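You operate a simulated robot arm through the tools that you are given. There is no shell and no other tool. Be economical: measure what you need, move in short steps, check, and stop when the job is done.

Carry out the task below with a simulated two-armed robot. There is one attempt and no reset: what you move stays moved.

## Task
Switch off and skim the wide pan; draw milk to the cup's grey band.
Fine: lift the wide lid off and back on with both hands; froth goes in the pink bowl; skimmer back in its place. Set down upright: purple skimmer.
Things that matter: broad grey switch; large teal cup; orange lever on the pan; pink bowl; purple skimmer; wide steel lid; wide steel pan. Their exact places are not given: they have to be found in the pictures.

It is judged by the outcome, as a careful person would: the job done as asked, and still so three seconds after it is handed in. It fails if anything else is knocked over, pushed out of place, dropped, spilled or broken. Lids that push on must go on centred and level and be pressed home; caps that screw on are set level and turned clockwise until they are tight.

## Robot
Two 7-joint arms with two-finger parallel grippers on one trunk, on a base that drives. Base frame: it is fixed to the floor where the robot stands at the start and does not move with it; the origin is under the middle of the robot, x ahead of it, y to its left, z up. Units: mm, rad, N and s.
The left shoulder is at the start at [70, 134, 1301], the right one opposite. With the tool pointing down near the work surface each hand reaches from about 100 to 620 mm from the robot's upright axis, wherever it stands, measured 20 degrees to its own side. Places, roughly: broad grey switch [500, 200, 900]; orange lever on the pan [700, 300, 1000]; pink bowl (13x13x6 cm) [700, 500, 900]; wide steel lid (30x30x7 cm) [500, 400, 1100]; wide steel pan [500, 300, 1000]. Payload 1.57 kg a hand.
The tool frame of a hand sits at the grasp point between the pads (the TCP): z along the fingers, y along the line on which they close. The tips reach 30 mm beyond it. Largest opening 80 mm; finger width 17, thickness 12; the body of the gripper, 40 by 82 mm, starts 80 mm behind the TCP.
Orientation is that of the tool frame in the base frame, as a unit quaternion [x, y, z, w]. With the fingers straight down and closing along the base's y, the tool's x points along the base's -x, its y along +y and its z along -z.

## Interface
- The arms move only by the tool jog_arm. It takes "left_steps", "right_steps" or both (then of equal length, played together; a hand with none holds still); each is a list of rows, each an object of numbers (a shift or turn left out is 0, a gripper value left out holds the last): "grip": the finger opening in mm, from 0 to 80; "dx", "dy", "dz": the shift along the tool's x, y, z in mm; "rx", "ry", "rz": the turn, a rotation vector about the tool's x, y, z in rad. In form: [{"grip": .., "dx": .., "dy": .., "dz": .., "rx": .., "ry": .., "rz": ..}, ...]. A call has 1 to 12 rows; each row shifts and turns the commanded pose from where the row before left it, along the tool's axes as they then stand. A row lasts 0.2 s, in which the tool goes at most 50 mm and 0.15 rad; a call with a longer step from one row to the next is refused whole, and so is a gripper value outside its range. A pose out of reach is approached as far as the arm can. The call stops where the force on the tool passes 50 N (or 10 N more than at its start, if that is more) or the arm is blocked; 0.2 s more then pass. The fingers move at their own pace (about 153 mm/s each) and stop on an object; they squeeze with about 41 N. The grip force told is the motor's: it shows also when the fingers shut on nothing. Time passes only in rows, and 0.2 s behind the last, so rows that do not move let the fingers close. It gives the time, the measured TCP pose, the force on the tool (base axes), the opening and the grip force at its end, in the units of the frame above (readings bear some noise), with the torque about the TCP (base axes, N m) and any sound that the robot's microphone picked up, and new pictures: "show" is both (left out), scene, wrist or none (wrist: the cameras of the hands that moved).
- Cameras (640 x 400 px; columns grow to the right, rows downward): "scene" is now at [125.4, 45.7, 1524.1]; the picture's right is [0.51, -0.86, 0.00], its down [-0.52, -0.31, -0.79] and it looks along [0.68, 0.41, -0.61] (base axes); focal length 214 px, centre (320, 200). "left" rides on the left gripper at [72, 7, -122] in its tool frame; the picture's right is [-0.09, 1.00, 0.00], its down [-0.84, -0.08, -0.54] and it looks along [-0.54, -0.05, 0.84] (tool axes); focal length 238 px, centre (320, 200). "right" rides on the right gripper at [72, -7, -122] in its tool frame; the picture's right is [0.09, 1.00, 0.00], its down [-0.84, 0.08, -0.54] and it looks along [-0.54, 0.05, 0.84] (tool axes); focal length 238 px, centre (320, 200).
- slide_trunk(by): slides the trunk up (or, below 0, down) by that many mm; the arms and the scene camera ride with it, the base frame stays. It gives what a move gives, with no picture.
- base_move(legs): drives the robot by 1 to 6 legs, each [ahead, left, turn to the left] in mm, mm and rad, along the robot's own axes; the way and the turn of a leg run together, so that a leg with both is an arc; at most 1500 mm and 3.142 rad a leg. The arms and the cameras ride along, it lands a little off, and it stops where it bumps. It gives what a move gives, and a new picture of the scene camera.
- aim_head(pan, tilt): turns the head with the scene camera to pan (to the left, within 1.501 rad either way) and tilt (down, from -0.506 to 1.204), counted from straight ahead of the robot. It gives what a move gives, and a new picture of the scene camera.
- measure_at(camera, pixels): for up to 12 pixels [column, row] of the newest picture of that camera ("zoom" is the newest enlarged one), the place [x, y, z] in the base frame of the surface seen there, good to about 3 mm. It takes no simulated time.
- close_up(camera, box): a new picture of the part [left, top, right, bottom] of that camera's present view, enlarged. It takes no simulated time.
- close_job(): hands the job in; it is judged then, once.

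Go step by step. Measure first, check grasps and placings, and put right what went wrong. The budget is 80 turns and 260 pictures, counting those below and the enlarged ones. Unless the task says otherwise, let go and move clear before handing in, and close with one line.

The tools are called after "Call:" as a command line: name --argument value ..., lists and objects as JSON in quotes. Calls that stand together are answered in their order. jog_arm: Moves the arms, as the interface text tells. Its arguments: {"type":"object","properties":{"left_steps":{"type":"array"},"right_steps":{"type":"array"},"show":{"type":"string","enum":["both","scene","wrist","none"]}},"required":[]} The other tools are called the same way: slide_trunk (by) slides the trunk up or down; base_move (legs) drives the base; aim_head (pan, tilt) turns the head that bears the scene camera; measure_at (camera, pixels) gives the place of the surface under pixels of a picture; close_up (camera, box) takes an enlarged picture of a part of a camera's view; close_job () hands the job in.

At the start:

```text
time_s: 0.0
left_eef_pos: [338.6, 441.0, 1353.7]
left_ee_rot: [0.0, 1.0, 0.001, -0.001]
left_force: [0.4, -0.7, -0.5]
left_wrist_torque: [-0.01, -0.02, 0.02]
left_gripper_width: 80.0
left_gripper_force: 0.1
right_eef_pos: [329.2, 19.6, 1401.4]
right_ee_rot: [0.0, 1.0, 0.0, 0.0]
right_force: [-0.2, -0.7, -0.4]
right_wrist_torque: [-0.01, 0.0, -0.02]
right_gripper_width: 80.0
right_gripper_force: 0.0
trunk travel left (down, up): [-875.0, 65.0]
robot x, y, heading: [-0.2, -2.7, 0.004]
head pan, tilt: [0.536, 0.654]
```

scene: 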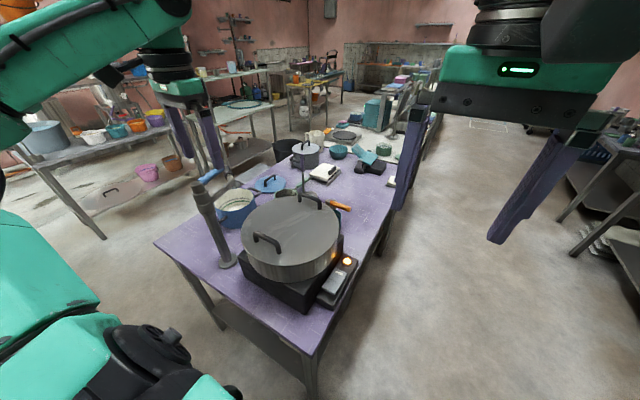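
right: 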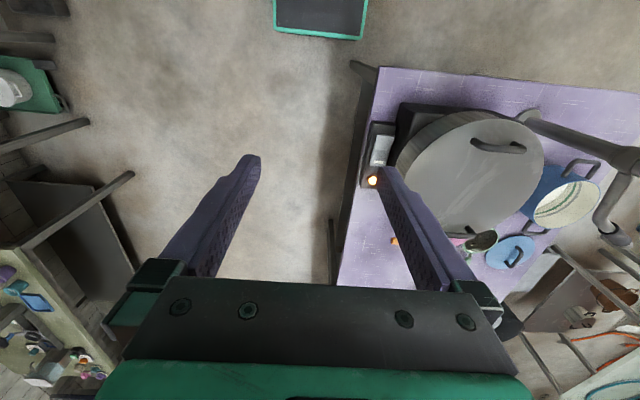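
left: 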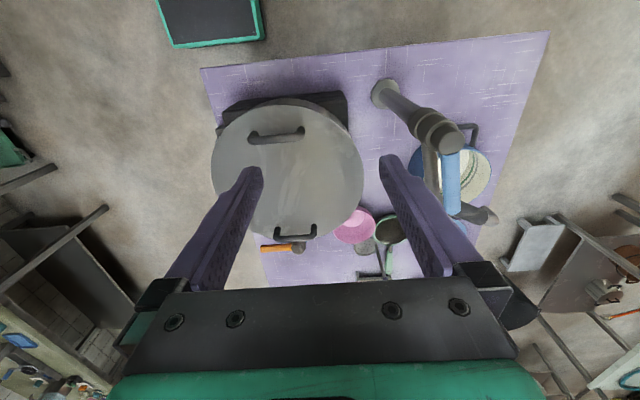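

The scene picture shows the wide pan with its lid around (290,240), the switch with a lit lamp at (345,270), an orange lever at (340,205), and a tap-like column at (215,225). I'll enlarge the areas to see the details.

Call:
close_up --camera "scene" --box '[180, 130, 400, 310]'

Call:
close_up --camera "left" --box '[200, 70, 520, 290]'

Call:
measure_at --camera "left" --pixels '[[276, 134], [296, 228], [354, 228], [390, 230], [276, 248], [386, 262], [448, 172], [384, 95], [455, 145], [472, 215], [290, 180], [300, 246]]'

```text
2.22 times, centred on (290, 220) of scene
```

zoom: 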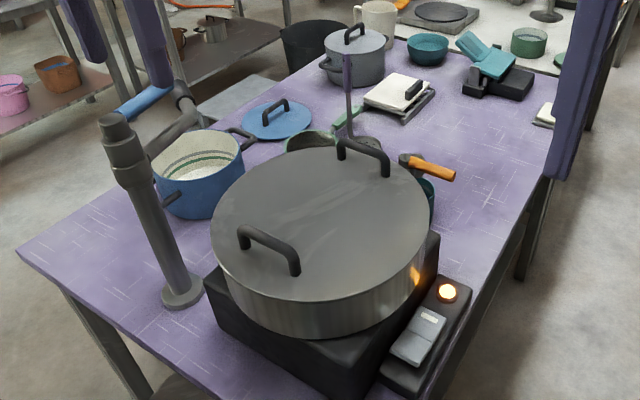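

```text
1.82 times, centred on (360, 180) of left
```

zoom: 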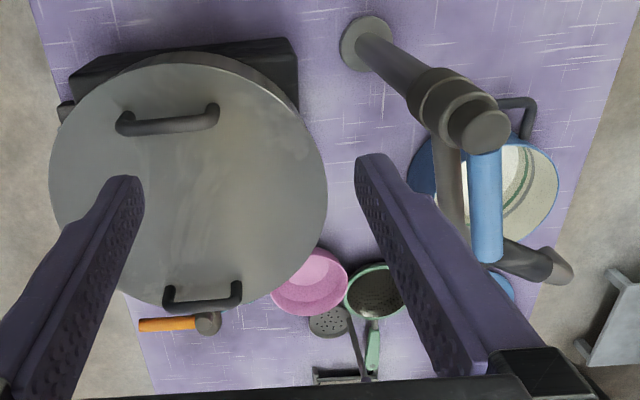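

```text
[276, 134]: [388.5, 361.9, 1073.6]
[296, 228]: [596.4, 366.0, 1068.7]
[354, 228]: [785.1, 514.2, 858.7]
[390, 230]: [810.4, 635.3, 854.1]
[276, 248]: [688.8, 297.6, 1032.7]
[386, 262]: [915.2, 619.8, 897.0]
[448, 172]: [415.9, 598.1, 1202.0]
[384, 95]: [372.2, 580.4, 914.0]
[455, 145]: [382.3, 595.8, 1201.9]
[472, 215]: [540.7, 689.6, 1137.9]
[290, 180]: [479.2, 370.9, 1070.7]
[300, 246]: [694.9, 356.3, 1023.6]
```

Call:
measure_at --camera "scene" --pixels '[[314, 354], [156, 241], [392, 190], [345, 262], [336, 282], [340, 207], [298, 150], [301, 175], [215, 195], [325, 215], [265, 240], [333, 153]]'

Call:
close_up --camera "scene" --box '[260, 130, 380, 220]'

Call:
close_up --camera "scene" --box '[290, 230, 390, 310]'

Call:
close_up --camera "left" --box '[240, 190, 440, 290]'

```text
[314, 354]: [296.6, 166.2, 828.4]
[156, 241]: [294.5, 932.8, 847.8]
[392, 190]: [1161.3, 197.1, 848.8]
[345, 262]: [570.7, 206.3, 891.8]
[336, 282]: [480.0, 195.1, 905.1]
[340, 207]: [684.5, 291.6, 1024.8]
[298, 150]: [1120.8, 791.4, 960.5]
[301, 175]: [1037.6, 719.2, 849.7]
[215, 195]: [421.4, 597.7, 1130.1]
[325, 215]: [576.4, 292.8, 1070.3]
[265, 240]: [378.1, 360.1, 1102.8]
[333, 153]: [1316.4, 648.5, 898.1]
```

```text
4.44 times, centred on (320, 175) of scene
```

zoom: 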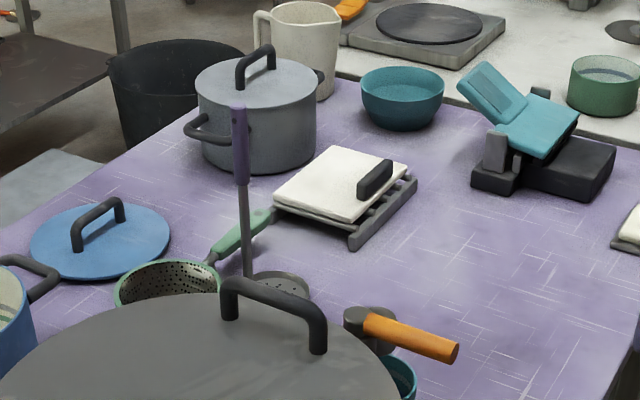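

```text
5.00 times, centred on (340, 270) of scene
```

zoom: 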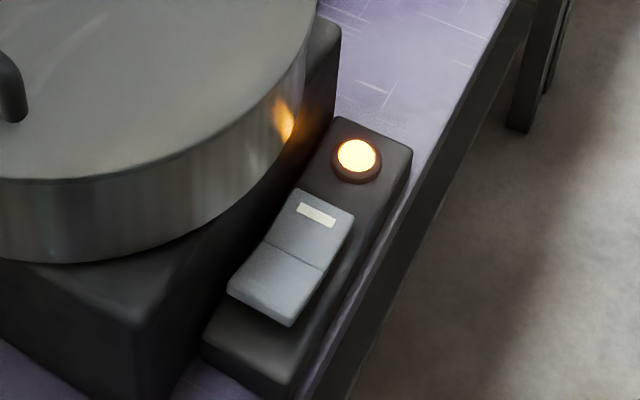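

```text
3.20 times, centred on (340, 240) of left
```

zoom: 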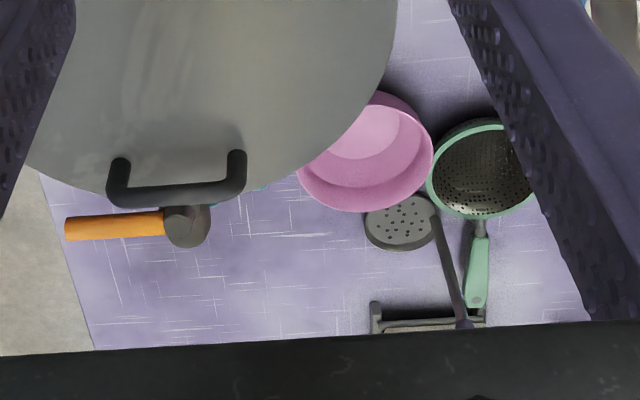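

Call:
aim_head --pan -0.5 --tilt 0.7

```text
time_s: 1.3
left_eef_pos: [338.0, 441.2, 1353.1]
left_ee_rot: [0.001, 1.0, -0.001, 0.0]
left_force: [-0.2, 0.2, 0.2]
left_wrist_torque: [0.05, 0.0, -0.03]
left_gripper_width: 80.0
left_gripper_force: 0.0
right_eef_pos: [328.6, 18.3, 1400.5]
right_ee_rot: [0.0, 1.0, 0.0, -0.001]
right_force: [-0.7, -0.4, 0.2]
right_wrist_torque: [0.0, 0.0, 0.01]
right_gripper_width: 80.2
right_gripper_force: 0.0
trunk travel left (down, up): [-875.0, 65.0]
robot x, y, heading: [-0.9, 0.1, -0.0]
head pan, tilt: [-0.499, 0.7]
```

scene: 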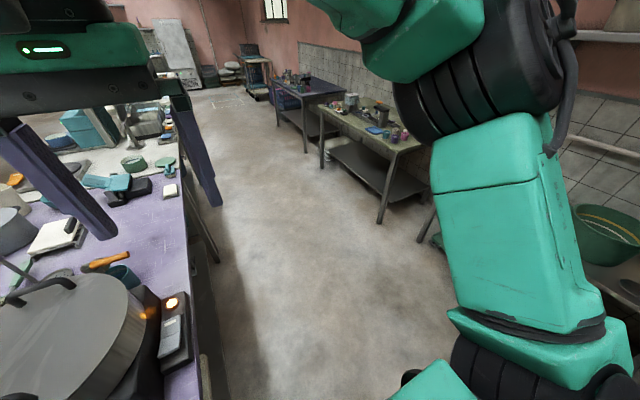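

Call:
measure_at --camera "scene" --pixels '[[380, 222], [430, 240], [382, 150], [300, 300], [250, 350], [200, 240], [120, 275], [230, 260]]'

Call:
close_up --camera "scene" --box '[0, 150, 240, 400]'

```text
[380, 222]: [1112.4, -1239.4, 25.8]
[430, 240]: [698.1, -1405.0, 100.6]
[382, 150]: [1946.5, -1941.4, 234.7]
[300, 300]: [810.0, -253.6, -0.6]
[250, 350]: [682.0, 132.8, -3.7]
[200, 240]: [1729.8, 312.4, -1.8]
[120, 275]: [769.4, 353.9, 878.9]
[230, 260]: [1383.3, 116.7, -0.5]
```

```text
1.60 times, centred on (120, 275) of scene
```

zoom: 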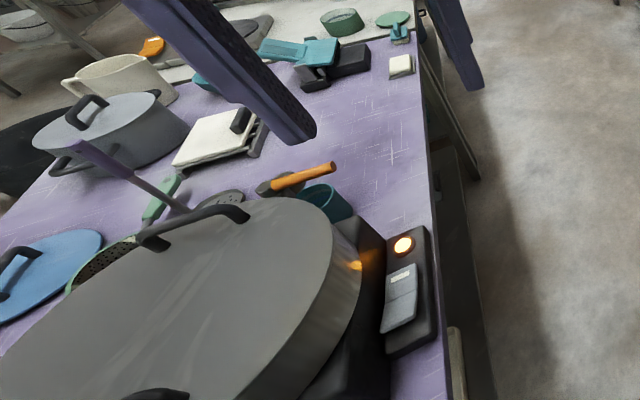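

Call:
base_move --legs '[[0, -450, 0], [560, 0, 0], [0, 0, 1.571]]'

Call:
aim_head --pan 0.0 --tilt 0.75

```text
time_s: 10.7
left_eef_pos: [116.8, -123.2, 1352.5]
left_ee_rot: [0.718, -0.696, 0.0, 0.0]
left_force: [0.9, -0.3, -0.8]
left_wrist_torque: [0.02, 0.0, 0.03]
left_gripper_width: 79.7
left_gripper_force: 0.0
right_eef_pos: [538.9, -118.5, 1400.0]
right_ee_rot: [0.718, -0.696, 0.0, 0.0]
right_force: [0.7, 1.1, 0.2]
right_wrist_torque: [0.01, -0.01, 0.01]
right_gripper_width: 80.1
right_gripper_force: 0.1
trunk travel left (down, up): [-875.0, 65.0]
robot x, y, heading: [568.9, -448.3, 1.605]
head pan, tilt: [-0.499, 0.7]
```

scene: 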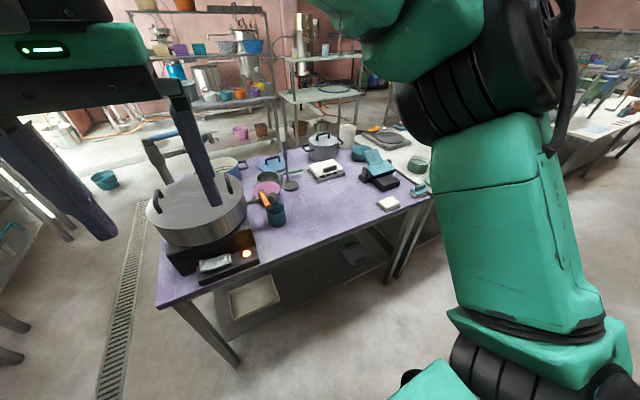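

```text
time_s: 11.7
left_eef_pos: [116.2, -123.6, 1354.2]
left_ee_rot: [0.719, -0.695, 0.0, 0.0]
left_force: [-0.4, -1.1, 0.2]
left_wrist_torque: [-0.01, -0.02, 0.02]
left_gripper_width: 80.0
left_gripper_force: 0.1
right_eef_pos: [537.0, -119.8, 1401.0]
right_ee_rot: [0.719, -0.695, 0.001, 0.0]
right_force: [0.4, 0.1, -1.0]
right_wrist_torque: [0.0, -0.03, -0.01]
right_gripper_width: 80.1
right_gripper_force: 0.0
trunk travel left (down, up): [-875.0, 65.0]
robot x, y, heading: [568.6, -450.3, 1.607]
head pan, tilt: [0.0, 0.75]
```

scene: 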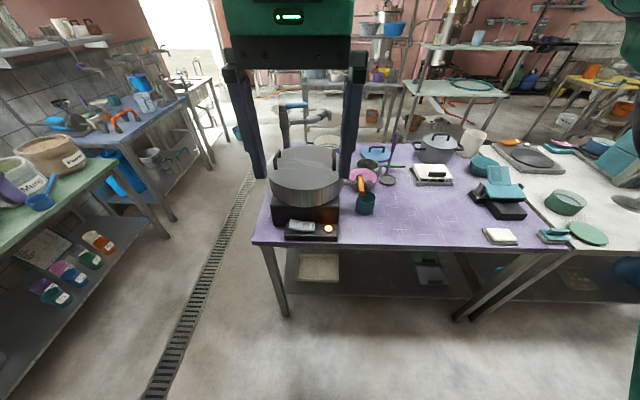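

Call:
close_up --camera "scene" --box '[260, 120, 460, 245]'

Call:
measure_at --camera "scene" --pixels '[[362, 175], [360, 184], [365, 202], [388, 180], [395, 140], [405, 182], [350, 172], [278, 151], [317, 152], [300, 227], [329, 228], [305, 200]]'

```text
3.20 times, centred on (360, 182) of scene
```

zoom: 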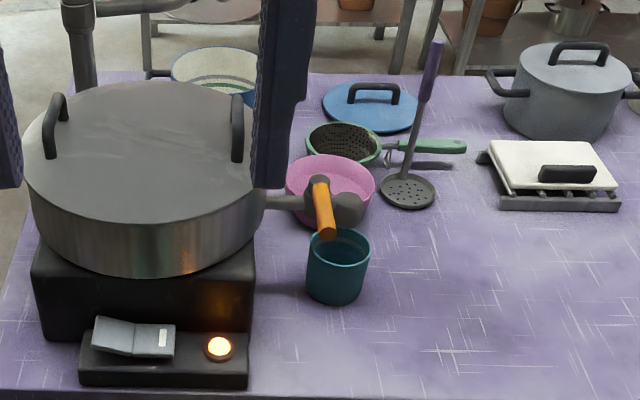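

```text
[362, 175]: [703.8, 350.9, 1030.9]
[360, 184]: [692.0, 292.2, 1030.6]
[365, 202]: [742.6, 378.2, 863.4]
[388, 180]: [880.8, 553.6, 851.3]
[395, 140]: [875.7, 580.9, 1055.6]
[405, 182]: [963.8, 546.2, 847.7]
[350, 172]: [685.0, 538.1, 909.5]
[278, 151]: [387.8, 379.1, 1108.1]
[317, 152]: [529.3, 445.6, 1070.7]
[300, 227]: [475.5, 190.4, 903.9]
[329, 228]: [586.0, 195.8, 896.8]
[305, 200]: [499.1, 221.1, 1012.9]
```

Call:
base_move --legs '[[0, 0, -0.036], [310, 75, 0]]'

Call:
aim_head --pan 0.0 --tilt 0.95

```text
time_s: 14.2
left_eef_pos: [53.9, 209.6, 1354.5]
left_ee_rot: [-0.706, 0.708, 0.001, 0.002]
left_force: [0.0, -0.7, 0.5]
left_wrist_torque: [0.04, 0.0, -0.01]
left_gripper_width: 80.0
left_gripper_force: 0.1
right_eef_pos: [475.8, 197.2, 1401.7]
right_ee_rot: [-0.706, 0.708, 0.001, 0.0]
right_force: [-0.8, -1.3, 0.5]
right_wrist_torque: [0.04, 0.0, -0.02]
right_gripper_width: 79.9
right_gripper_force: 0.1
trunk travel left (down, up): [-875.0, 65.0]
robot x, y, heading: [492.5, -131.5, 1.568]
head pan, tilt: [0.0, 0.75]
```

scene: 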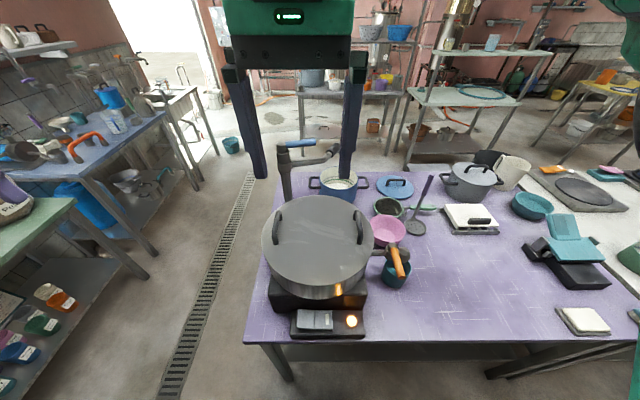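

```text
time_s: 14.9
left_eef_pos: [54.1, 211.0, 1353.0]
left_ee_rot: [-0.706, 0.709, 0.001, 0.0]
left_force: [0.6, 0.5, -0.4]
left_wrist_torque: [-0.03, -0.01, 0.0]
left_gripper_width: 80.0
left_gripper_force: 0.1
right_eef_pos: [474.5, 200.9, 1400.4]
right_ee_rot: [-0.706, 0.708, 0.0, 0.0]
right_force: [0.3, 0.1, 0.3]
right_wrist_torque: [-0.01, -0.03, -0.01]
right_gripper_width: 80.1
right_gripper_force: 0.1
trunk travel left (down, up): [-875.0, 65.0]
robot x, y, heading: [491.6, -123.7, 1.569]
head pan, tilt: [0.0, 0.949]
```

scene: 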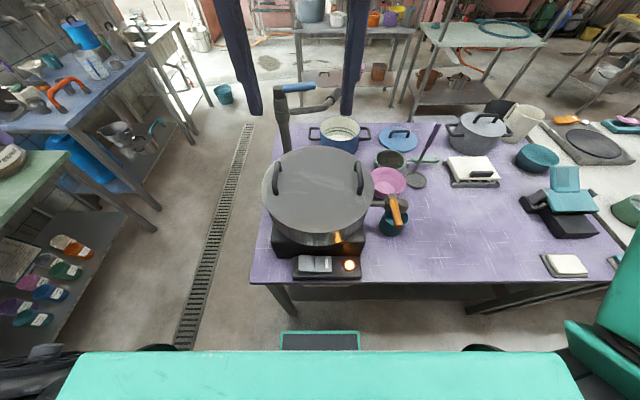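

Call:
close_up --camera "scene" --box '[250, 130, 450, 290]'

Call:
measure_at --camera "scene" --pixels '[[279, 161], [279, 175], [357, 164], [362, 190], [318, 190], [310, 265], [325, 265], [349, 265], [395, 199], [399, 222], [395, 236], [417, 181]]'

```text
2.50 times, centred on (350, 210) of scene
```

zoom: 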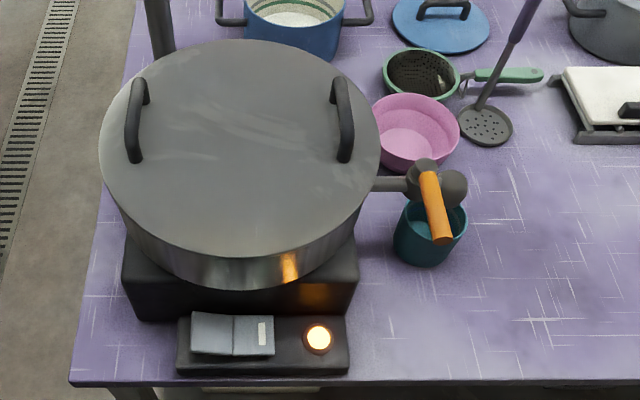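

```text
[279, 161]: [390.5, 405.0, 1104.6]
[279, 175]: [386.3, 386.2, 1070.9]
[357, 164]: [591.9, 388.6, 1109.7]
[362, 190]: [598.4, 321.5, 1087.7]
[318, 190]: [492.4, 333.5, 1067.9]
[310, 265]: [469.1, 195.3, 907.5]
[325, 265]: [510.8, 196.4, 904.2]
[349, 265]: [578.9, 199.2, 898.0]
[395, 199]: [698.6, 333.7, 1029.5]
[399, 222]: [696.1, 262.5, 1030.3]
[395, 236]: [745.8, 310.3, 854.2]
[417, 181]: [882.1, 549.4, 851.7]
```

Call:
jog_arm --right_steps '[{"grip": 0, "dx": 25, "dy": 5, "dz": 40}, {"dx": 26, "dy": 5, "dz": 40}, {"dz": 49}, {"dz": 49}, {"dz": 49}, {"dz": 49}, {"dz": 49}, {"dz": 49}, {"ry": -0.125, "dz": 20}, {"ry": -0.125}, {"ry": -0.125}, {"ry": -0.125}]'

Call:
close_up --camera "scene" --box '[280, 240, 380, 300]'

```text
time_s: 17.5
left_eef_pos: [53.1, 211.8, 1352.7]
left_ee_rot: [-0.706, 0.708, 0.0, -0.001]
left_force: [0.4, 0.7, 0.6]
left_wrist_torque: [0.0, -0.01, 0.0]
left_gripper_width: 79.8
left_gripper_force: 0.1
right_eef_pos: [463.1, 169.6, 1019.5]
right_ee_rot: [-0.663, 0.7, 0.19, 0.183]
right_force: [-0.1, -0.1, 0.1]
right_wrist_torque: [-0.01, -0.02, -0.02]
right_gripper_width: 0.1
right_gripper_force: 21.3
trunk travel left (down, up): [-875.0, 65.0]
robot x, y, heading: [495.3, -128.6, 1.57]
head pan, tilt: [0.0, 0.949]
```

scene: 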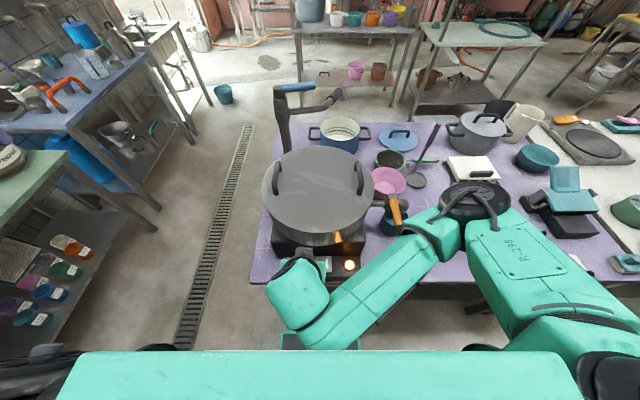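
right: 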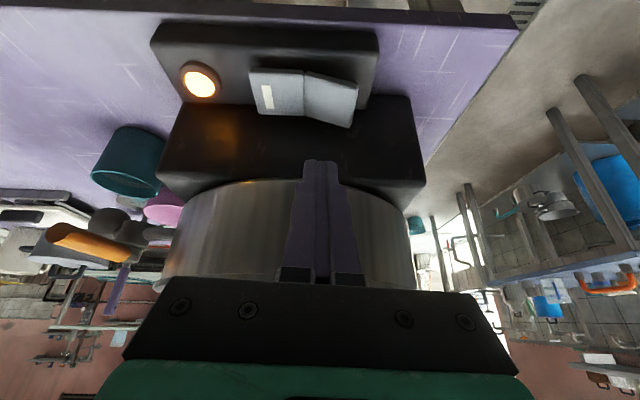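

```text
6.40 times, centred on (330, 270) of scene
```

zoom: 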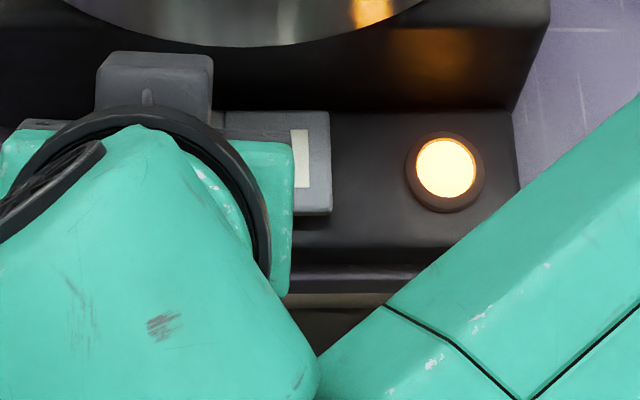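

Call:
measure_at --camera "right" --pixels '[[256, 92], [270, 92], [295, 92], [310, 95], [330, 98], [348, 103], [330, 82], [330, 114], [280, 110], [365, 60], [200, 82]]'

Call:
close_up --camera "right" --box '[150, 20, 390, 180]'

```text
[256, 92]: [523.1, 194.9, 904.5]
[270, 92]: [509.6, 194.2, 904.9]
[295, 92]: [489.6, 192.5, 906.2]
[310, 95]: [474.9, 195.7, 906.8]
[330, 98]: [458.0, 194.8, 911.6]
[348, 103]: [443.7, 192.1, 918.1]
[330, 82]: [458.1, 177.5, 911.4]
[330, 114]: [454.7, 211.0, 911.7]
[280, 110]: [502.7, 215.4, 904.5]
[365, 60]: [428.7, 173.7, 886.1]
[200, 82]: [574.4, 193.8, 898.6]
```

```text
2.50 times, centred on (270, 100) of right
```

zoom: 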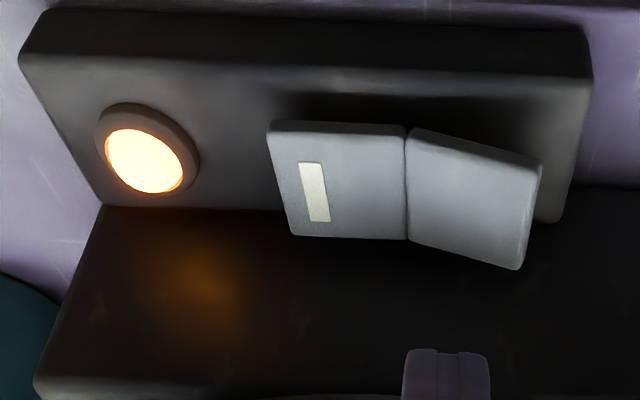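

Call:
jog_arm --right_steps '[{"dx": 15, "dy": 7, "dz": 32}, {"dx": 12, "dy": 6, "dz": 30}, {"dx": 5, "dz": 10}, {"dx": 4, "dz": 6}, {"dx": 3, "dz": 5}, {"dx": 2, "dz": 4}, {"dx": -20, "dz": -40}, {"dx": -20, "dz": -35}]'

Call:
close_up --camera "right" --box '[150, 20, 390, 180]'

```text
time_s: 19.3
left_eef_pos: [54.7, 211.5, 1352.7]
left_ee_rot: [-0.706, 0.709, 0.0, 0.0]
left_force: [-0.6, -0.6, 0.1]
left_wrist_torque: [-0.01, -0.02, -0.02]
left_gripper_width: 80.2
left_gripper_force: 0.1
right_eef_pos: [467.5, 164.9, 980.9]
right_ee_rot: [-0.677, 0.691, 0.151, 0.204]
right_force: [0.6, 0.5, 0.2]
right_wrist_torque: [0.03, 0.02, 0.05]
right_gripper_width: 0.1
right_gripper_force: 21.5
trunk travel left (down, up): [-875.0, 65.0]
robot x, y, heading: [491.1, -127.1, 1.57]
head pan, tilt: [0.0, 0.949]
```

scene: 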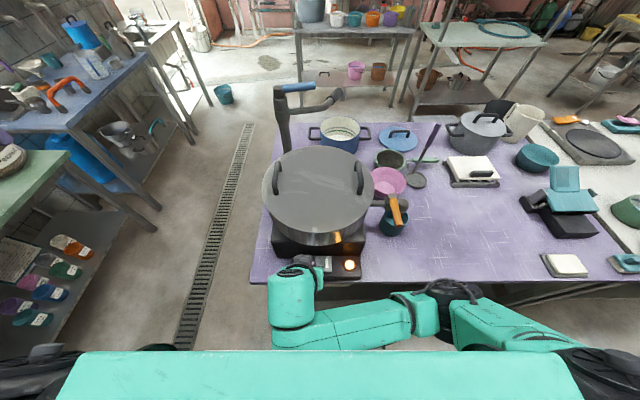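
right: 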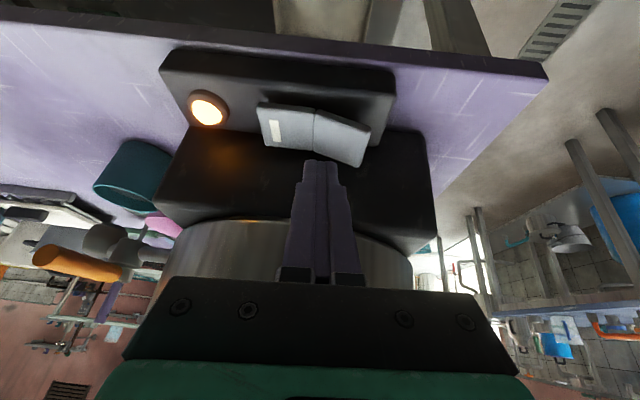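

```text
2.50 times, centred on (270, 100) of right
```

zoom: 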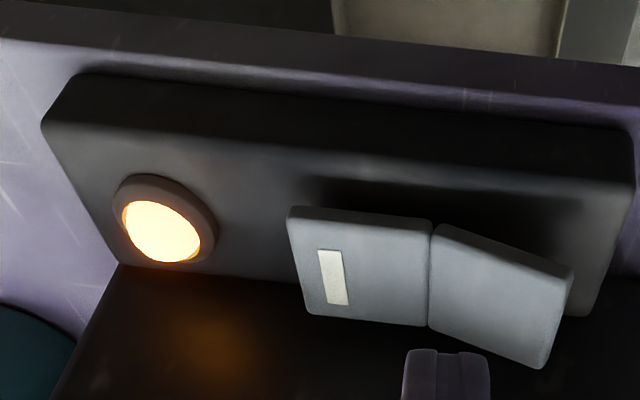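

The switch is still on: the arm did not get there (TCP is off by 17 mm), as the pose is cramped and across the body. I'll back the base off and to the left for room.

Call:
base_move --legs '[[-150, 0, 0], [0, 160, 0]]'

Call:
jog_arm --right_steps '[{}]' --show "wrist"

```text
time_s: 21.7
left_eef_pos: [-104.9, 56.9, 1354.6]
left_ee_rot: [-0.707, 0.707, 0.002, -0.001]
left_force: [0.8, -0.5, 0.1]
left_wrist_torque: [0.01, 0.01, -0.01]
left_gripper_width: 79.9
left_gripper_force: 0.0
right_eef_pos: [307.0, 12.6, 981.7]
right_ee_rot: [-0.677, 0.691, 0.153, 0.2]
right_force: [0.5, -0.5, -0.2]
right_wrist_torque: [0.03, -0.01, 0.02]
right_gripper_width: 0.0
right_gripper_force: 21.2
trunk travel left (down, up): [-875.0, 65.0]
robot x, y, heading: [334.0, -281.3, 1.568]
head pan, tilt: [0.0, 0.949]
```

scene: 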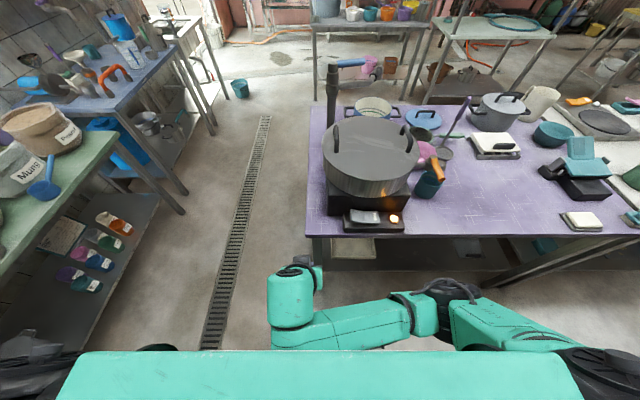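

```text
time_s: 22.1
left_eef_pos: [-108.8, 55.9, 1352.7]
left_ee_rot: [0.707, -0.707, -0.001, -0.001]
left_force: [0.8, -0.5, 0.4]
left_wrist_torque: [0.01, 0.02, -0.01]
left_gripper_width: 80.1
left_gripper_force: 0.0
right_eef_pos: [304.6, 12.4, 979.3]
right_ee_rot: [-0.677, 0.691, 0.151, 0.202]
right_force: [0.0, 0.4, 0.4]
right_wrist_torque: [0.0, 0.01, -0.01]
right_gripper_width: 0.1
right_gripper_force: 21.4
trunk travel left (down, up): [-875.0, 65.0]
robot x, y, heading: [330.8, -279.7, 1.567]
head pan, tilt: [0.0, 0.949]
```

right: 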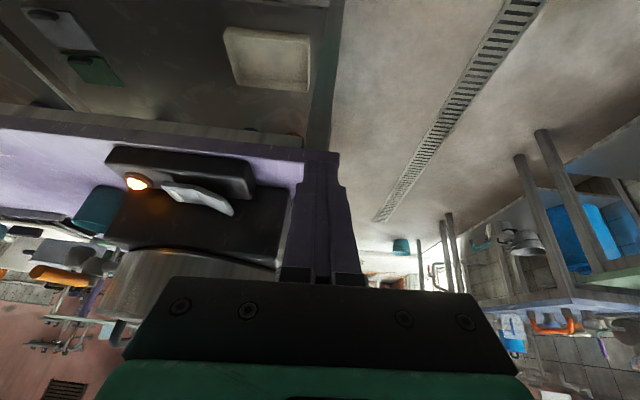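

Call:
jog_arm --right_steps '[{"dx": -27.1, "dy": -27.3, "dz": 16}, {"dx": -27.1, "dy": -27.3, "dz": 16}, {"dx": -27.1, "dy": -27.3, "dz": 16}, {"dx": -27.1, "dy": -27.3, "dz": 16}, {"dx": -27.1, "dy": -27.3, "dz": 16}, {}]' --show "wrist"

```text
time_s: 23.5
left_eef_pos: [-107.9, 56.5, 1353.8]
left_ee_rot: [-0.707, 0.708, 0.001, 0.001]
left_force: [0.4, -0.6, 0.2]
left_wrist_torque: [-0.04, 0.02, 0.03]
left_gripper_width: 79.9
left_gripper_force: 0.0
right_eef_pos: [449.1, 165.4, 987.4]
right_ee_rot: [-0.677, 0.691, 0.152, 0.201]
right_force: [-0.7, -1.0, 0.6]
right_wrist_torque: [0.0, 0.03, 0.02]
right_gripper_width: 0.0
right_gripper_force: 21.1
trunk travel left (down, up): [-875.0, 65.0]
robot x, y, heading: [332.2, -280.0, 1.567]
head pan, tilt: [0.0, 0.949]
```

right: 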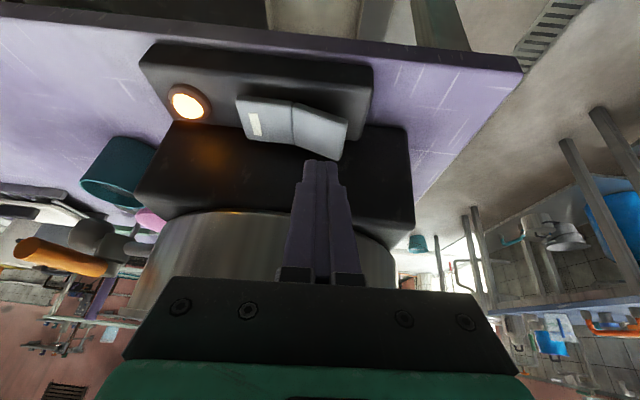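

Call:
jog_arm --right_steps '[{"dx": 5, "dy": 2, "dz": 24}, {"dx": 4, "dy": 2, "dz": 20}, {"dx": 2, "dz": 6}, {"dx": 3, "dz": 5}, {"dx": 3, "dz": 5}, {"dx": 2, "dz": 4}, {"dx": -19, "dz": -35}, {"dx": -5, "dz": -10}]' --show "wrist"

Call:
close_up --camera "right" --box '[120, 20, 360, 180]'

```text
time_s: 24.9
left_eef_pos: [-107.8, 51.8, 1355.4]
left_ee_rot: [-0.707, 0.707, 0.001, 0.002]
left_force: [0.5, -0.2, 0.2]
left_wrist_torque: [-0.04, 0.02, -0.02]
left_gripper_width: 80.2
left_gripper_force: 0.0
right_eef_pos: [445.5, 182.4, 934.6]
right_ee_rot: [-0.674, 0.689, 0.164, 0.212]
right_force: [-0.4, -10.3, 27.3]
right_wrist_torque: [-0.07, 0.0, 0.05]
right_gripper_width: 0.0
right_gripper_force: 21.2
trunk travel left (down, up): [-875.0, 65.0]
robot x, y, heading: [331.9, -283.9, 1.57]
head pan, tilt: [0.0, 0.949]
stopped in row 6 (right hand): the force on the tool passed its limit (the readings are from after the stop); the commanded pose is now the measured one
```

right: 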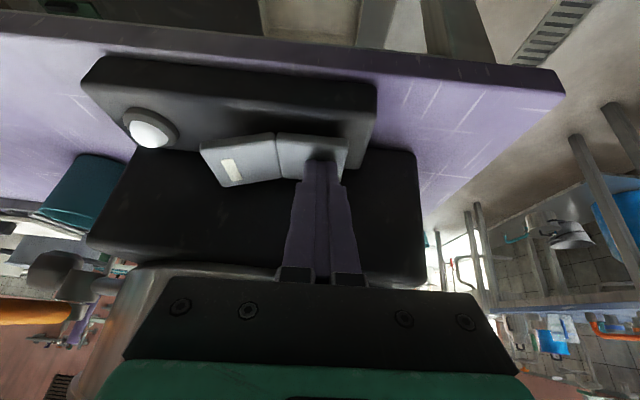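

```text
2.50 times, centred on (240, 100) of right
```

zoom: 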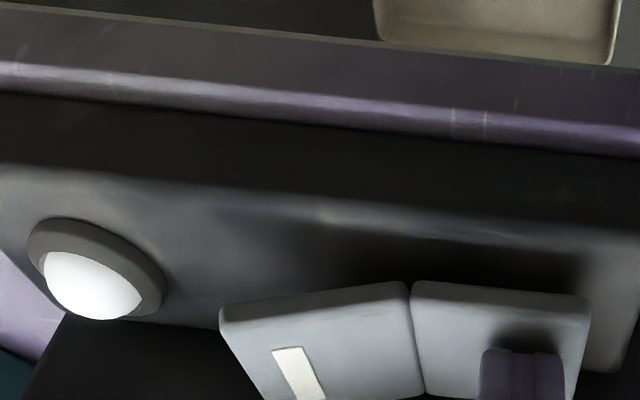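

Call:
jog_arm --right_steps '[{"dx": -24, "dz": -38}, {"dx": -24, "dz": -38}, {"dx": -24, "dz": -38}, {"dx": -24, "dz": -38}, {"dx": -24, "dz": -38}, {"dx": -24, "dz": -38}, {"grip": 80, "dx": -24, "dz": -38}, {"ry": 0.14}, {"ry": 0.14}, {"ry": 0.14}, {"ry": 0.13}]' --show "none"

Call:
base_move --legs '[[0, -160, 0], [170, 0, 0]]'

```text
time_s: 26.2
left_eef_pos: [-106.8, 57.5, 1352.9]
left_ee_rot: [-0.707, 0.708, -0.001, 0.0]
left_force: [-0.2, -0.2, 0.0]
left_wrist_torque: [0.02, 0.01, -0.01]
left_gripper_width: 80.0
left_gripper_force: 0.0
right_eef_pos: [493.1, 207.6, 1141.9]
right_ee_rot: [-0.658, 0.697, 0.096, 0.269]
right_force: [0.3, -0.6, -0.7]
right_wrist_torque: [0.02, -0.02, 0.01]
right_gripper_width: 0.1
right_gripper_force: 21.1
right hand out of reach, approached as far as the arm can: row 6
trunk travel left (down, up): [-875.0, 65.0]
robot x, y, heading: [334.0, -280.3, 1.574]
head pan, tilt: [0.0, 0.949]
stopped in row 6 (right hand): the arm was blocked; the commanded pose is now the measured one
```

```text
time_s: 28.7
left_eef_pos: [58.7, 228.7, 1354.3]
left_ee_rot: [-0.706, 0.708, 0.002, 0.001]
left_force: [-0.5, -0.7, 0.5]
left_wrist_torque: [0.04, -0.04, -0.03]
left_gripper_width: 80.1
left_gripper_force: 0.1
right_eef_pos: [660.9, 377.7, 1144.3]
right_ee_rot: [-0.656, 0.698, 0.097, 0.27]
right_force: [-0.6, -0.5, 0.0]
right_wrist_torque: [0.0, 0.01, 0.0]
right_gripper_width: 0.0
right_gripper_force: 21.6
trunk travel left (down, up): [-875.0, 65.0]
robot x, y, heading: [497.7, -105.8, 1.566]
head pan, tilt: [0.0, 0.949]
```

scene: 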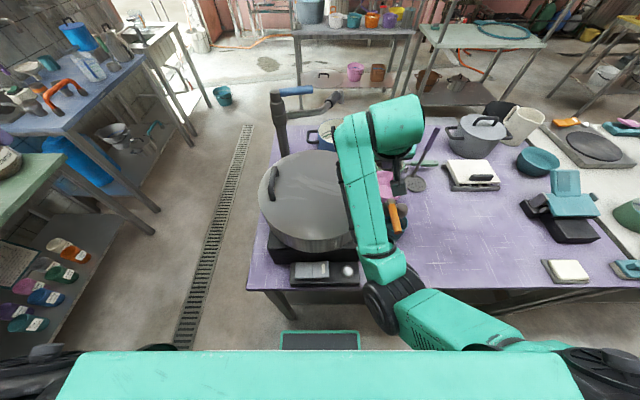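

The lamp is dark and the rocker flipped, so the burner is off. The right hand ended askew over the pan, so I'll raise and straighten it while bringing the left hand over the left lid handle.

Call:
jog_arm --right_steps '[{"grip": 80, "dx": -20, "dy": -9, "dz": -33}, {"dx": -20, "dy": -9, "dz": -33}, {"rx": -0.05, "ry": 0.106, "rz": -0.012}, {"rx": -0.05, "ry": 0.106, "rz": -0.012}, {"rx": -0.05, "ry": 0.106, "rz": -0.012}, {"rx": -0.05, "ry": 0.106, "rz": -0.012}, {"rx": -0.05, "ry": 0.106, "rz": -0.012}, {}]' --left_steps '[{"dx": -17, "dy": -41, "dz": 12.5}, {"dx": -17, "dy": -41, "dz": 12.5}, {"dx": -17, "dy": -41, "dz": 12.5}, {"dx": -17, "dy": -41, "dz": 12.5}, {"dx": -17, "dy": -41, "dz": 12.5}, {"dx": -17, "dy": -41, "dz": 12.5}, {"dx": -17, "dy": -41, "dz": 12.5}, {"dx": -14, "dy": -43, "dz": 12.5}]'

```text
time_s: 30.5
left_eef_pos: [387.4, 370.2, 1256.9]
left_ee_rot: [-0.706, 0.708, -0.001, 0.0]
left_force: [0.8, -0.2, 0.9]
left_wrist_torque: [-0.02, 0.01, -0.01]
left_gripper_width: 80.1
left_gripper_force: 0.1
right_eef_pos: [687.8, 460.2, 1157.0]
right_ee_rot: [0.707, -0.707, 0.003, 0.004]
right_force: [0.6, 0.0, -0.3]
right_wrist_torque: [-0.02, -0.01, -0.01]
right_gripper_width: 79.8
right_gripper_force: 0.1
right hand out of reach, approached as far as the arm can: row 1, 2, 3, 4, 5, 6
trunk travel left (down, up): [-875.0, 65.0]
robot x, y, heading: [501.1, -105.1, 1.566]
head pan, tilt: [0.0, 0.949]
```

scene: 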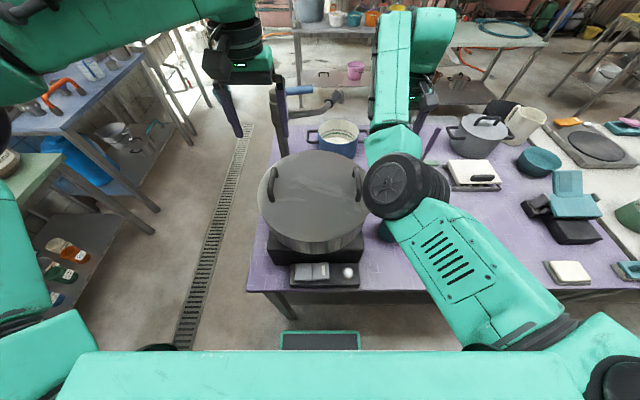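
right: 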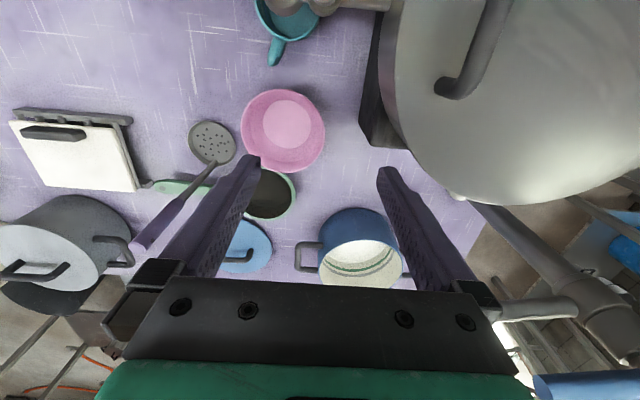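
left: 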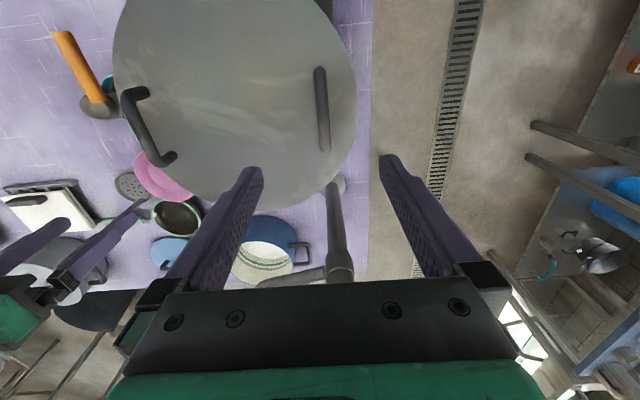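

Call:
jog_arm --right_steps '[{"dz": -40}, {"dz": -40}, {"dz": -40}, {"dx": 25, "dy": 12, "dz": -30}, {"dx": 35, "dy": 20, "dz": -25}, {"dx": 35, "dy": 20, "dz": -15}, {"dx": 35, "dy": 20}, {"dx": 35, "dy": 20}, {}]'

```text
time_s: 32.5
left_eef_pos: [388.9, 367.4, 1257.3]
left_ee_rot: [-0.706, 0.709, 0.0, 0.0]
left_force: [-0.2, 0.7, 0.2]
left_wrist_torque: [0.01, 0.01, -0.02]
left_gripper_width: 80.2
left_gripper_force: 0.0
right_eef_pos: [677.4, 438.4, 1307.4]
right_ee_rot: [-0.707, 0.707, -0.001, -0.002]
right_force: [-0.6, 0.2, -0.8]
right_wrist_torque: [-0.01, -0.01, -0.01]
right_gripper_width: 80.0
right_gripper_force: 0.1
right hand out of reach, approached as far as the arm can: row 4, 5, 6, 7, 8
trunk travel left (down, up): [-875.0, 65.0]
robot x, y, heading: [500.8, -105.3, 1.566]
head pan, tilt: [0.0, 0.949]
```

scene: 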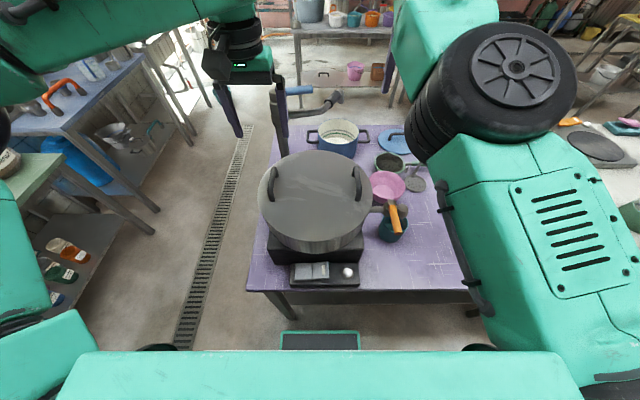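
right: 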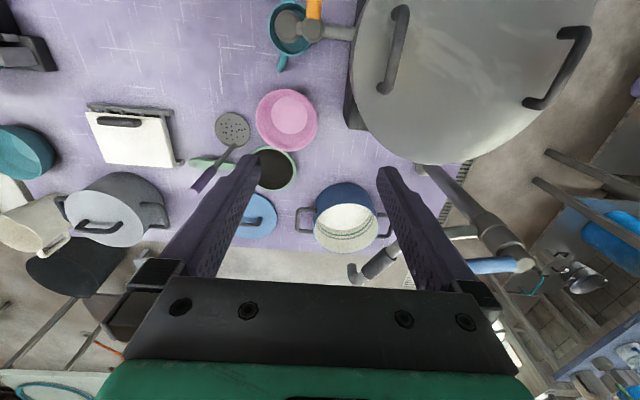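

Call:
jog_arm --right_steps '[{"dz": -40}, {"dz": -40}, {"dy": -45}, {"dy": -45}, {"dy": -45}, {"dx": 45}, {"dx": 45}, {"dx": 45}, {"dx": 45}, {}]'

```text
time_s: 34.7
left_eef_pos: [385.0, 369.3, 1257.2]
left_ee_rot: [-0.706, 0.708, -0.001, 0.001]
left_force: [0.8, 0.8, -0.1]
left_wrist_torque: [-0.03, -0.01, 0.01]
left_gripper_width: 80.0
left_gripper_force: 0.1
right_eef_pos: [826.0, 236.3, 1344.7]
right_ee_rot: [-0.707, 0.707, -0.004, -0.009]
right_force: [0.6, 0.5, 0.5]
right_wrist_torque: [-0.04, 0.04, 0.02]
right_gripper_width: 80.0
right_gripper_force: 0.2
right hand out of reach, approached as far as the arm can: row 1, 2, 5
trunk travel left (down, up): [-875.0, 65.0]
robot x, y, heading: [501.8, -109.1, 1.568]
head pan, tilt: [0.0, 0.949]
```

scene: 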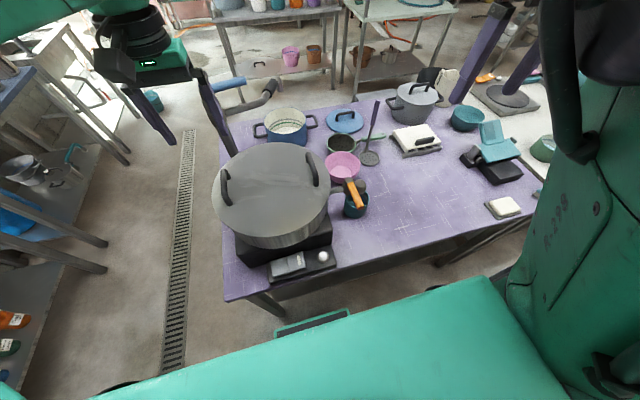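
right: 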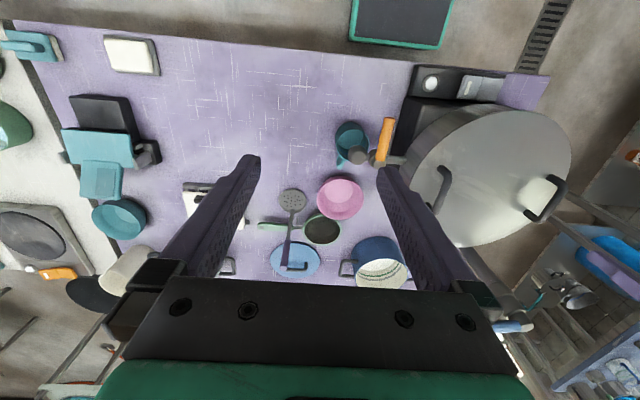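

Call:
jog_arm --right_steps '[{"dy": 25, "dz": 45}, {"dy": 25, "dz": 40}, {"dy": 45}, {"dy": 45}, {"dx": -20, "dy": 40}, {"dx": -40}, {}]'

```text
refused: row 1 steps farther than a row can; nothing moved
```

Call:
jog_arm --right_steps '[{"dy": 20, "dz": 40}, {"dy": 20, "dz": 40}, {"dy": 45}, {"dy": 45}, {"dx": -20, "dy": 40}, {"dx": -40}, {}]'

```text
time_s: 36.3
left_eef_pos: [387.4, 368.2, 1257.7]
left_ee_rot: [-0.706, 0.709, 0.001, 0.0]
left_force: [0.1, -0.6, 0.0]
left_wrist_torque: [-0.03, -0.01, 0.02]
left_gripper_width: 80.3
left_gripper_force: 0.1
right_eef_pos: [794.0, 341.2, 1290.9]
right_ee_rot: [-0.701, 0.713, 0.013, -0.006]
right_force: [-0.2, -0.5, -0.5]
right_wrist_torque: [0.0, -0.01, 0.01]
right_gripper_width: 80.0
right_gripper_force: 0.1
right hand out of reach, approached as far as the arm can: row 1, 2, 3, 4, 5
trunk travel left (down, up): [-875.0, 65.0]
robot x, y, heading: [496.2, -108.5, 1.57]
head pan, tilt: [0.0, 0.949]
```

scene: 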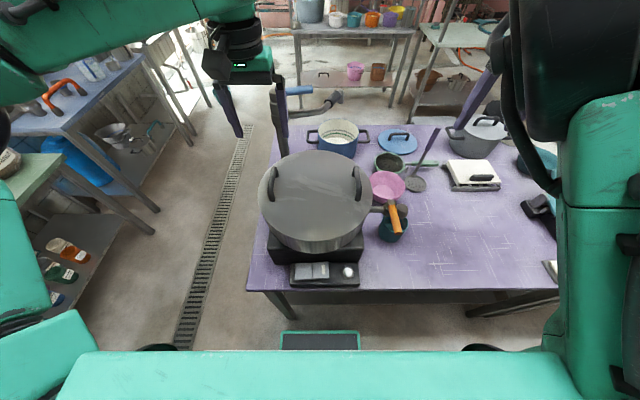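
right: 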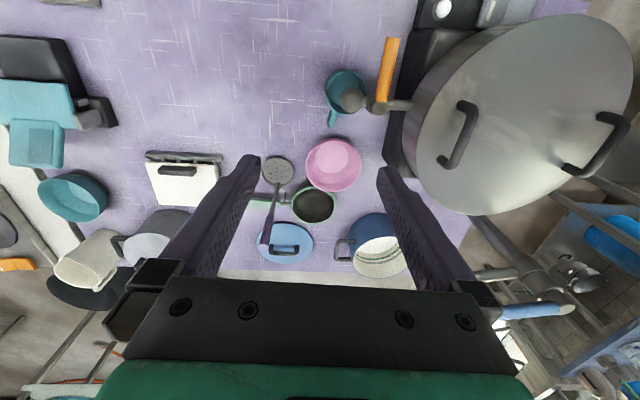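

Call:
jog_arm --right_steps '[{"dx": 30, "dz": 40}, {"dx": 30, "dz": 40}, {"dx": 30, "dz": 30}, {"rz": 0.14}, {"rz": 0.14}, {"rz": 0.14}, {"rz": 0.14}, {"rz": 0.14}, {}]'

```text
time_s: 38.3
left_eef_pos: [388.3, 368.8, 1258.7]
left_ee_rot: [-0.706, 0.708, 0.001, 0.0]
left_force: [-0.1, -0.4, -0.6]
left_wrist_torque: [0.05, 0.0, 0.0]
left_gripper_width: 80.4
left_gripper_force: 0.1
right_eef_pos: [823.7, 263.2, 1183.9]
right_ee_rot: [-0.416, 0.909, 0.003, -0.009]
right_force: [-0.6, 0.4, 0.6]
right_wrist_torque: [0.03, 0.03, 0.02]
right_gripper_width: 80.1
right_gripper_force: 0.0
right hand out of reach, approached as far as the arm can: row 1, 2, 3
trunk travel left (down, up): [-875.0, 65.0]
robot x, y, heading: [499.1, -111.4, 1.568]
head pan, tilt: [0.0, 0.949]
```

scene: 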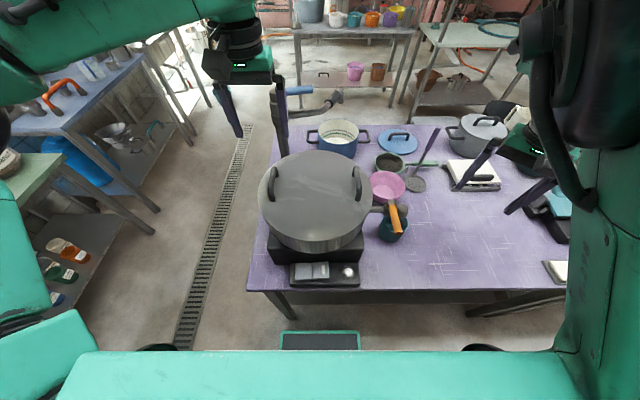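
right: 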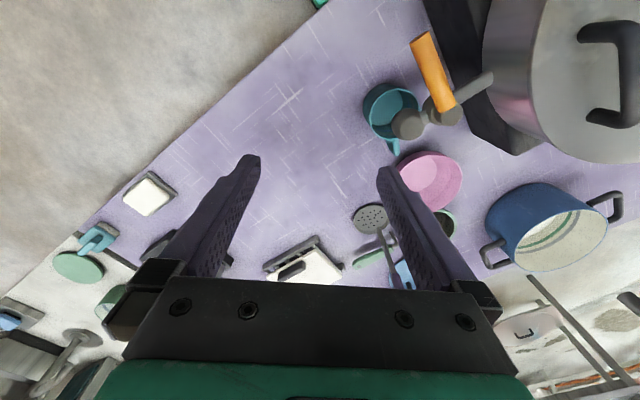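

Call:
jog_arm --right_steps '[{"dx": 26, "dy": 30}, {"dx": 26, "dy": 30}, {"dx": 26, "dy": 30}, {"dx": 26, "dy": 30}, {}]'

```text
time_s: 39.5
left_eef_pos: [387.8, 367.6, 1257.3]
left_ee_rot: [-0.706, 0.708, 0.001, 0.001]
left_force: [-0.4, -0.4, 0.2]
left_wrist_torque: [0.0, 0.01, 0.03]
left_gripper_width: 79.9
left_gripper_force: 0.1
right_eef_pos: [815.6, 283.4, 1189.5]
right_ee_rot: [-0.417, 0.909, 0.008, -0.01]
right_force: [0.0, -0.3, -0.1]
right_wrist_torque: [-0.02, 0.01, 0.02]
right_gripper_width: 80.0
right_gripper_force: 0.0
right hand out of reach, approached as far as the arm can: row 1, 2, 3, 4
trunk travel left (down, up): [-875.0, 65.0]
robot x, y, heading: [494.7, -107.8, 1.571]
head pan, tilt: [0.0, 0.949]
```

scene: 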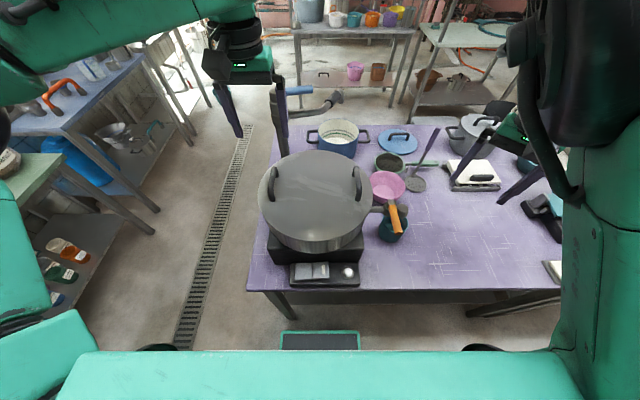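
right: 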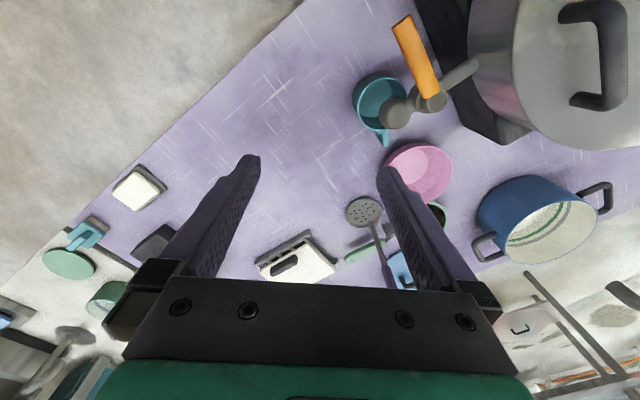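

Call:
jog_arm --right_steps '[{"dx": -29, "dy": -34}, {"dx": -29, "dy": -34}, {"dx": -29, "dy": -34}, {"dx": -29, "dy": -34}, {"dx": -29, "dy": -34}, {"dx": -29, "dy": -34}, {"dx": -29, "dy": -34}, {"dx": -29, "dy": -34}, {"dx": -29, "dy": -34}, {"dx": -29, "dy": -34}, {}]'

```text
time_s: 41.9
left_eef_pos: [387.7, 367.4, 1256.7]
left_ee_rot: [-0.706, 0.708, 0.001, 0.001]
left_force: [0.9, -0.2, -0.4]
left_wrist_torque: [0.01, 0.02, 0.0]
left_gripper_width: 79.8
left_gripper_force: 0.0
right_eef_pos: [1118.6, 281.7, 1187.7]
right_ee_rot: [-0.422, 0.907, -0.002, -0.001]
right_force: [-0.3, -0.1, 0.2]
right_wrist_torque: [0.0, 0.0, -0.01]
right_gripper_width: 80.1
right_gripper_force: 0.0
right hand out of reach, approached as far as the arm can: row 7, 8, 9, 10
trunk travel left (down, up): [-875.0, 65.0]
robot x, y, heading: [496.2, -111.0, 1.567]
head pan, tilt: [0.0, 0.949]
```

scene: 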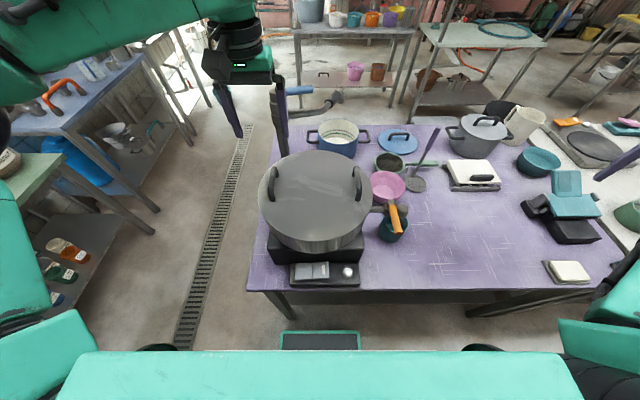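
right: 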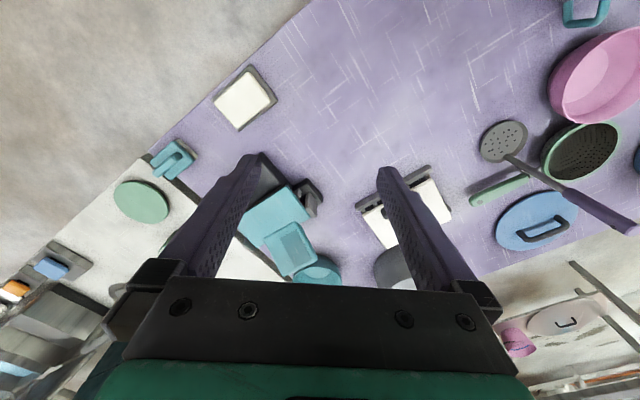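

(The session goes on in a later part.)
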